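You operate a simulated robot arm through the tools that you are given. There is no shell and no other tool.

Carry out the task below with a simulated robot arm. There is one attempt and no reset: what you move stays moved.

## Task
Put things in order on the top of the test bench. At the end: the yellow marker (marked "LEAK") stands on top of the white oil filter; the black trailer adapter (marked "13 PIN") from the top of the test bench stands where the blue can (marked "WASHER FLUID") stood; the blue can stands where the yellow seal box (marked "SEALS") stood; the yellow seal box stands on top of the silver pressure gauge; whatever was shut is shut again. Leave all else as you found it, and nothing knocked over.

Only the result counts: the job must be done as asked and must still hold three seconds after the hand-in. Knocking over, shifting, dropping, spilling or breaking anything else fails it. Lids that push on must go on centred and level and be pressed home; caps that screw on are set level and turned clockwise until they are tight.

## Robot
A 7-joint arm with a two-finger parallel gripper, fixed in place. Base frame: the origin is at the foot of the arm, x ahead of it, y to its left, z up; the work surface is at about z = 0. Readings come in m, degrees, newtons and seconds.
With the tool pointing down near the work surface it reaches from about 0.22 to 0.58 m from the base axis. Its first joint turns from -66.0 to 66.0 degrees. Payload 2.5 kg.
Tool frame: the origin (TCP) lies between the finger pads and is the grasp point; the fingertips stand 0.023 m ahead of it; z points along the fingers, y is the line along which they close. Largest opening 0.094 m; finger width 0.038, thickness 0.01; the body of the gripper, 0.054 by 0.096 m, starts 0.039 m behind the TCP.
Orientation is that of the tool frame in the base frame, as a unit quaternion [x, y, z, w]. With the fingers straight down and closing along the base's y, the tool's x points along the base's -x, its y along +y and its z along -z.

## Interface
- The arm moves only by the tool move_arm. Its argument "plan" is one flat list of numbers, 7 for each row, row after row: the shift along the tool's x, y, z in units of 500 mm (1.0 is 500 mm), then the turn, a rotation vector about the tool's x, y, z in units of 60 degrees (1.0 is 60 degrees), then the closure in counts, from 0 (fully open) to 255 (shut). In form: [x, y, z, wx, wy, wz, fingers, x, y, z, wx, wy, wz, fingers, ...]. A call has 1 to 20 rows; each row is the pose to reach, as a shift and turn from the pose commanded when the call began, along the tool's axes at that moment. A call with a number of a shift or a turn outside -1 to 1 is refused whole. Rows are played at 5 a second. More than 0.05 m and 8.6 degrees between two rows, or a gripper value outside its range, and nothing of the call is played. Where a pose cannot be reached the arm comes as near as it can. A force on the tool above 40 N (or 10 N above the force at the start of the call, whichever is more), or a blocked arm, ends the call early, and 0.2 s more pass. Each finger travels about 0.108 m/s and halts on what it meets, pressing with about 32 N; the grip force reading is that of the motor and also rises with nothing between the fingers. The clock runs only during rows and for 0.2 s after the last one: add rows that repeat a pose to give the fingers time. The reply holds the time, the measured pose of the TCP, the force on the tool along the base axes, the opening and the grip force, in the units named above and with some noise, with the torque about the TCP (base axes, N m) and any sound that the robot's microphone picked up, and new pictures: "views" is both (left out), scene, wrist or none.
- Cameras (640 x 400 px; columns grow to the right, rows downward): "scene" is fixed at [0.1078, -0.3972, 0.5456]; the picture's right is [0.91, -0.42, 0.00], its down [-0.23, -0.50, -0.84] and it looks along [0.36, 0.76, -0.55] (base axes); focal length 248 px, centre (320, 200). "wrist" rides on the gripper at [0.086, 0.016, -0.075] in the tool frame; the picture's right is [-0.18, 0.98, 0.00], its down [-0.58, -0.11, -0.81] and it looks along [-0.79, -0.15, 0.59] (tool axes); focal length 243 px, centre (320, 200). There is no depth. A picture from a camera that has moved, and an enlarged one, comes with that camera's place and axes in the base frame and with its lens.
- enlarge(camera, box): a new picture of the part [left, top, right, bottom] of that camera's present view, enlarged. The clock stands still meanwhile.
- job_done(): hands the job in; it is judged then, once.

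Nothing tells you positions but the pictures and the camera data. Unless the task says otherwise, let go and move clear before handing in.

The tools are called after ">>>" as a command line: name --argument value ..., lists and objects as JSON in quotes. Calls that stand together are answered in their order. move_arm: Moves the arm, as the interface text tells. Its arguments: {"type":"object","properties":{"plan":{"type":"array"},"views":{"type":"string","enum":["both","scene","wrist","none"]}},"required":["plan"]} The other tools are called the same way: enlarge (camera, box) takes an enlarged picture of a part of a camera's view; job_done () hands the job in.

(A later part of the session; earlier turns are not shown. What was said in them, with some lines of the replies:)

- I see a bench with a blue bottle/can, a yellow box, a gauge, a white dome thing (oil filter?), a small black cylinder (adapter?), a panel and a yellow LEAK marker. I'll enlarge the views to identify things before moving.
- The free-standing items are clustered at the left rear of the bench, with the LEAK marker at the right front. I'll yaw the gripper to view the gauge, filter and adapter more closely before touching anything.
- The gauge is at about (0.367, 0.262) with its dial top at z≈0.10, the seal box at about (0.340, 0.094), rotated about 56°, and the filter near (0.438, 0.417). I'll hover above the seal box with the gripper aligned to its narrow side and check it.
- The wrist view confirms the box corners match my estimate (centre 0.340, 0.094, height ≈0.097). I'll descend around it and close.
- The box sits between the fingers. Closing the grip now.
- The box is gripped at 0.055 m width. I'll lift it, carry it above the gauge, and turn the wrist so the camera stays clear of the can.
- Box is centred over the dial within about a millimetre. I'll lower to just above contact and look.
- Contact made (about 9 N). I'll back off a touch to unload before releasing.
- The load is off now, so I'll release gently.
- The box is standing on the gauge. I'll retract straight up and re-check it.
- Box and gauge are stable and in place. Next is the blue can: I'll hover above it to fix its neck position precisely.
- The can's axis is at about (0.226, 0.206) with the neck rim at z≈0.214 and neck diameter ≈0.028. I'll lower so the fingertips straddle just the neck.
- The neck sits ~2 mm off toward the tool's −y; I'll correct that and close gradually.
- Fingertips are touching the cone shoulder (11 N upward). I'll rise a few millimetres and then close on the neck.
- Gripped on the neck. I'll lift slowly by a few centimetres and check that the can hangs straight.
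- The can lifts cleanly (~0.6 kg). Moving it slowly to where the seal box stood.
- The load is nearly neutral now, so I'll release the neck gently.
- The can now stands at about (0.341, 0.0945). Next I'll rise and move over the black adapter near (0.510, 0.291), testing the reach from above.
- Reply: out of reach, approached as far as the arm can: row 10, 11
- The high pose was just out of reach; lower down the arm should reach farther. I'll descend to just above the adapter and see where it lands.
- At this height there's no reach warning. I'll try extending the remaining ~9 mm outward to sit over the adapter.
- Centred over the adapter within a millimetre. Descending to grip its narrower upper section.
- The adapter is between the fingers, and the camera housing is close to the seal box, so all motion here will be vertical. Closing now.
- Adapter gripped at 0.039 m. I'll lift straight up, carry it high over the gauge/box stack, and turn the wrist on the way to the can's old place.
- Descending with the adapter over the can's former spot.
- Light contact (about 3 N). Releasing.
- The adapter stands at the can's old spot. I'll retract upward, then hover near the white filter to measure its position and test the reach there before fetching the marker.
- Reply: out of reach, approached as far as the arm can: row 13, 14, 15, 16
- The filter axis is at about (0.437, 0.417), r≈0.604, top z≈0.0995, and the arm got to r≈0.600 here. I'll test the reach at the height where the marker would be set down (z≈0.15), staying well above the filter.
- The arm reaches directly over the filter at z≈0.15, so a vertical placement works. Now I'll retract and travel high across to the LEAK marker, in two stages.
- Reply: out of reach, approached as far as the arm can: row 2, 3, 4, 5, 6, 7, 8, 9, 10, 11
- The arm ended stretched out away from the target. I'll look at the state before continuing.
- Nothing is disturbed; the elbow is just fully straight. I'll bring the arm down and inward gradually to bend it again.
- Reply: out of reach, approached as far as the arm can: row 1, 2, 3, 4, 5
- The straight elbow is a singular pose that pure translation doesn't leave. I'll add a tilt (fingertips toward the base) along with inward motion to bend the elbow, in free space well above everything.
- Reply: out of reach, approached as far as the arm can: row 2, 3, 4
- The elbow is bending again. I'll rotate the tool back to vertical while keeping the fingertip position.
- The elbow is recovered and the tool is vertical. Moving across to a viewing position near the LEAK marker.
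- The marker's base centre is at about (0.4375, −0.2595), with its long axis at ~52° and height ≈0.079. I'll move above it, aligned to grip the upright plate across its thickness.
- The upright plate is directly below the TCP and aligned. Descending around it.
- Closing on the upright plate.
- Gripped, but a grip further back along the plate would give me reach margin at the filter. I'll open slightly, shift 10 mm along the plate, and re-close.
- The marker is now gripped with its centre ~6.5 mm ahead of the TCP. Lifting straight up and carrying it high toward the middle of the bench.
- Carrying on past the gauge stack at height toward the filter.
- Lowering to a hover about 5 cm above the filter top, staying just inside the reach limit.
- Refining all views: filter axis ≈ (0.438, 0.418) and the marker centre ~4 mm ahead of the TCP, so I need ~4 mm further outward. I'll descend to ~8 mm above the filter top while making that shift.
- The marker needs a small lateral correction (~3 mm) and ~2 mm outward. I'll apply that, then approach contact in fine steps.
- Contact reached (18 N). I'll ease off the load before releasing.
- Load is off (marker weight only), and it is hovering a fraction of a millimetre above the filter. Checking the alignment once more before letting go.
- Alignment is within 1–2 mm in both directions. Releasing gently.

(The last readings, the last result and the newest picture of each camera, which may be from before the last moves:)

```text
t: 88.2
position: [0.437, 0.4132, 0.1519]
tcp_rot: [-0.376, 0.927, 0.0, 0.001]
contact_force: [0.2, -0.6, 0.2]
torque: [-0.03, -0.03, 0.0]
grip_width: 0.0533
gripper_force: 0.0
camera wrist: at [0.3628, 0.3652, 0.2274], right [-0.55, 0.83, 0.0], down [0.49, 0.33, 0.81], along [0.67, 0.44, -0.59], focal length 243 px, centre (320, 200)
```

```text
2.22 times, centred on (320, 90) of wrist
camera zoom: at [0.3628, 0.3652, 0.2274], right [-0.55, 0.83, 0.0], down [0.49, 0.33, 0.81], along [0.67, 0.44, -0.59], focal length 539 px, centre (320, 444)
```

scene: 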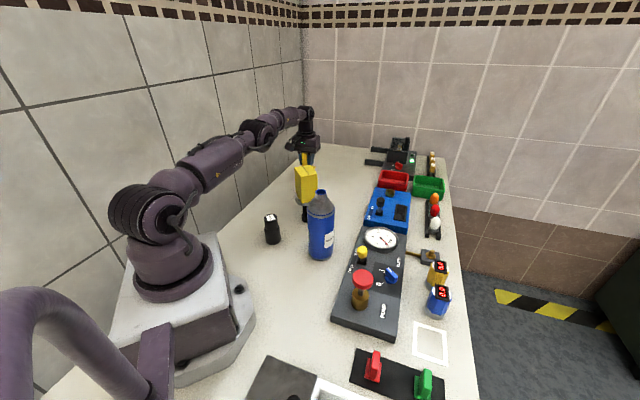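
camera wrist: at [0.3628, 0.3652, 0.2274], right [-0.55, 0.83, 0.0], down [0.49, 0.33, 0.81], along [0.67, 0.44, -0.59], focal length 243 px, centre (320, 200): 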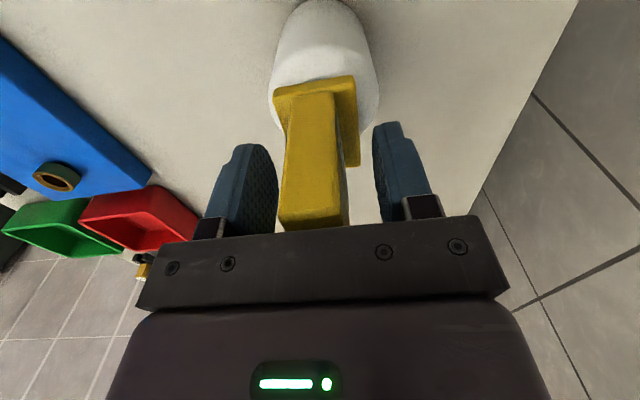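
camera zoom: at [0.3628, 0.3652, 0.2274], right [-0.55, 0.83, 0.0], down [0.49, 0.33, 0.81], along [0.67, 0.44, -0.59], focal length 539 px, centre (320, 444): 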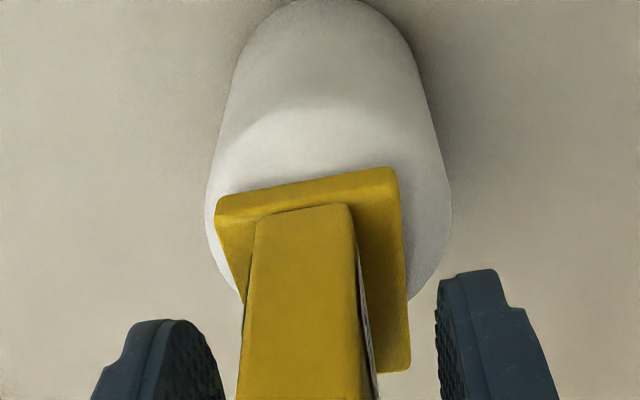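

The marker stands on the filter. I'll withdraw inward along the plate while rising, which keeps the fingers clear of it and stays inside the reach.

>>> move_arm --plan '[0.003, 0, -0.01, 0, 0, 0, 110, 0.008, 0, -0.025, 0, 0, 0, 110, 0.02, 0, -0.05, 0, 0, 0, 110, 0.05, 0, -0.09, 0, 0, 0, 110, 0.09, 0, -0.13, 0, 0, 0, 110, 0.13, 0, -0.18, 0, 0, 0, 110, 0.18, 0, -0.24, 0, 0, 0, 110, 0.18, 0, -0.24, 0, 0, 0, 110]' --views "both"

>>> enlarge --camera "wrist" --box '[240, 0, 420, 130]'

>>> enlarge --camera "scene" --box '[240, 140, 360, 270]'

```text
t: 90.0
position: [0.3744, 0.3509, 0.2714]
tcp_rot: [-0.375, 0.927, 0.0, -0.001]
contact_force: [-0.6, 0.3, -0.4]
torque: [0.01, 0.01, 0.05]
grip_width: 0.0534
gripper_force: 0.0
camera wrist: at [0.3002, 0.3027, 0.3465], right [-0.55, 0.83, 0.0], down [0.49, 0.33, 0.81], along [0.67, 0.44, -0.59], focal length 243 px, centre (320, 200)
```

scene: 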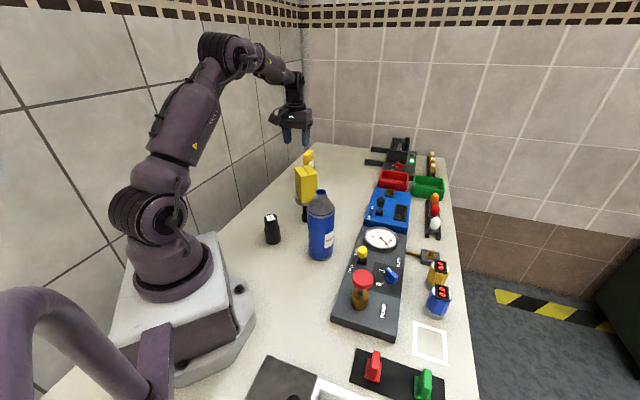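
wrist: 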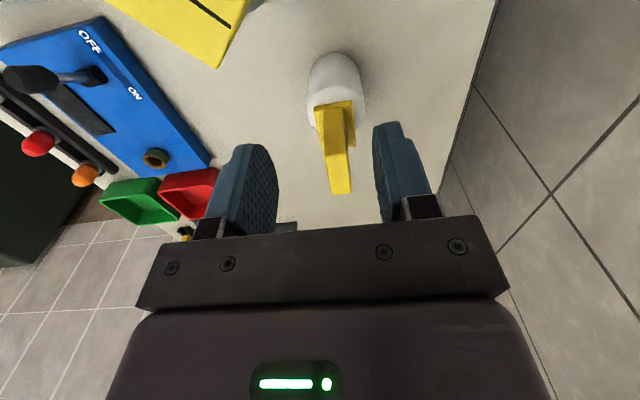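

```text
3.08 times, centred on (330, 65) of wrist
camera zoom: at [0.3002, 0.3027, 0.3465], right [-0.55, 0.83, 0.0], down [0.49, 0.33, 0.81], along [0.67, 0.44, -0.59], focal length 746 px, centre (289, 615)
```

zoom: 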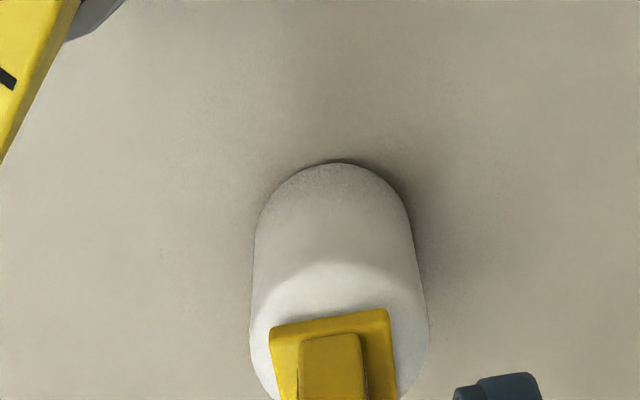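

```text
3.08 times, centred on (300, 205) of scene
camera zoom: at [0.1077, -0.3972, 0.5456], right [0.91, -0.42, 0.0], down [-0.23, -0.5, -0.84], along [0.36, 0.76, -0.55], focal length 764 px, centre (382, 185)
```

zoom: 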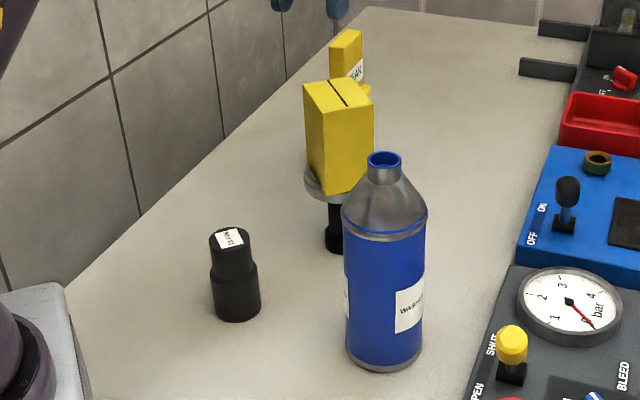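

All four objects are in place. I'll move the arm up and clear, then do a final check of everything.

>>> move_arm --plan '[0.01, -0.005, -0.08, 0, 0, 0, 110, 0.05, -0.04, -0.15, 0, 0, 0, 110, 0.1, -0.085, -0.21, 0, 0, 0, 110, 0.16, -0.14, -0.24, 0, 0, 0, 110, 0.2298, -0.198, -0.258, 0, 0, 0, 110, 0.2298, -0.198, -0.258, 0, 0, 0, 110]' --views "both"

>>> enlarge --camera "scene" --box '[250, 140, 360, 270]'

>>> enlarge --camera "scene" --box '[340, 120, 470, 400]'

>>> enlarge --camera "scene" --box '[285, 145, 335, 225]'

```text
t: 91.4
position: [0.358, 0.2004, 0.4019]
tcp_rot: [-0.376, 0.927, 0.0, 0.001]
contact_force: [0.0, 0.6, 0.2]
torque: [0.01, 0.03, 0.02]
grip_width: 0.0536
gripper_force: 0.1
camera wrist: at [0.2837, 0.1515, 0.4773], right [-0.55, 0.83, 0.0], down [0.49, 0.33, 0.81], along [0.67, 0.45, -0.59], focal length 243 px, centre (320, 200)
```

scene: 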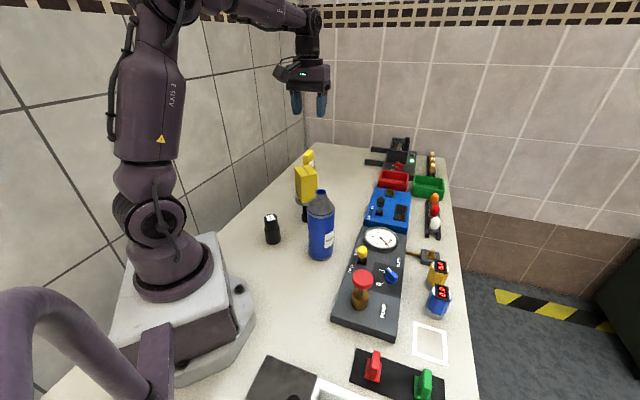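
wrist: 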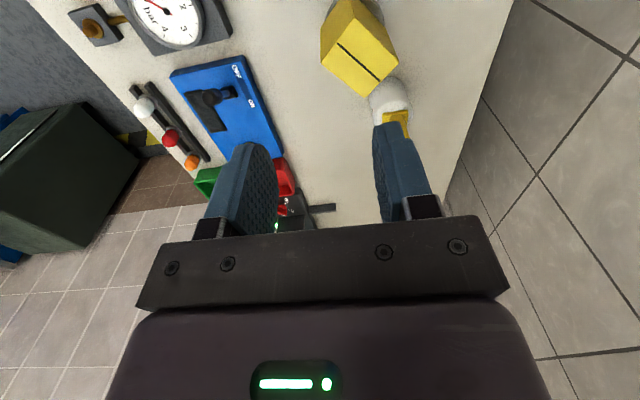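

```text
3.08 times, centred on (305, 205) of scene
camera zoom: at [0.1077, -0.3972, 0.5456], right [0.91, -0.42, 0.0], down [-0.23, -0.5, -0.84], along [0.36, 0.76, -0.55], focal length 764 px, centre (366, 185)
```

zoom: 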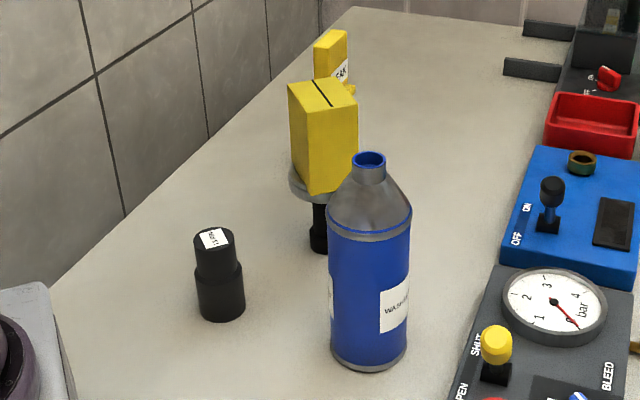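

```text
1.43 times, centred on (405, 260) of scene
camera zoom: at [0.1077, -0.3972, 0.5456], right [0.91, -0.42, 0.0], down [-0.23, -0.5, -0.84], along [0.36, 0.76, -0.55], focal length 355 px, centre (199, 114)
```

zoom: 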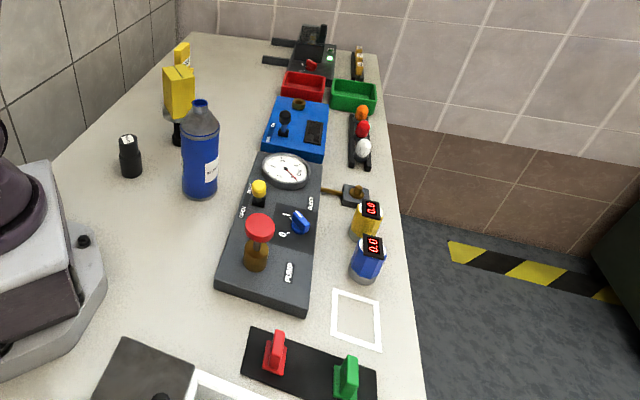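

```text
5.00 times, centred on (310, 185) of scene
camera zoom: at [0.1077, -0.3972, 0.5456], right [0.91, -0.42, 0.0], down [-0.23, -0.5, -0.84], along [0.36, 0.76, -0.55], focal length 1242 px, centre (370, 275)
```

zoom: 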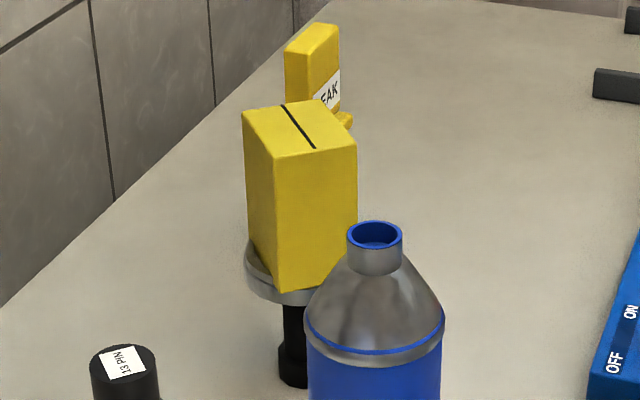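

The marker is on the filter, the seal box is on the silver gauge, the can is where the seal box was, and the adapter is where the can was. All four are standing, nothing else on the bench appears to have moved, nothing shut was opened, and the arm is clear, so I'm handing in.

>>> job_done

```text
The job is handed in.
```

I handed the job in with all four items where you asked. In the last pictures everything on the bench was upright, and nothing else appeared to have moved:

- **LEAK marker:** it stands on top of the white oil filter, centred to within about 2 mm by my estimate.
- **Black 13 PIN adapter:** it stands where the blue can stood.
- **Blue can:** it stands where the yellow seal box stood.
- **Yellow seal box:** it stands on the silver pressure gauge. I took that to be the free-standing gauge on the black stem, not the dark-rimmed one on the pump panel.

I opened nothing, so there was nothing to shut again. I left the partly open box at the front as it was. The gripper is empty and the arm is clear of everything.

The seal box appears to rest on the dial face, slightly inside the gauge's rim. It stayed put from when I released it until the hand-in, more than a minute later.
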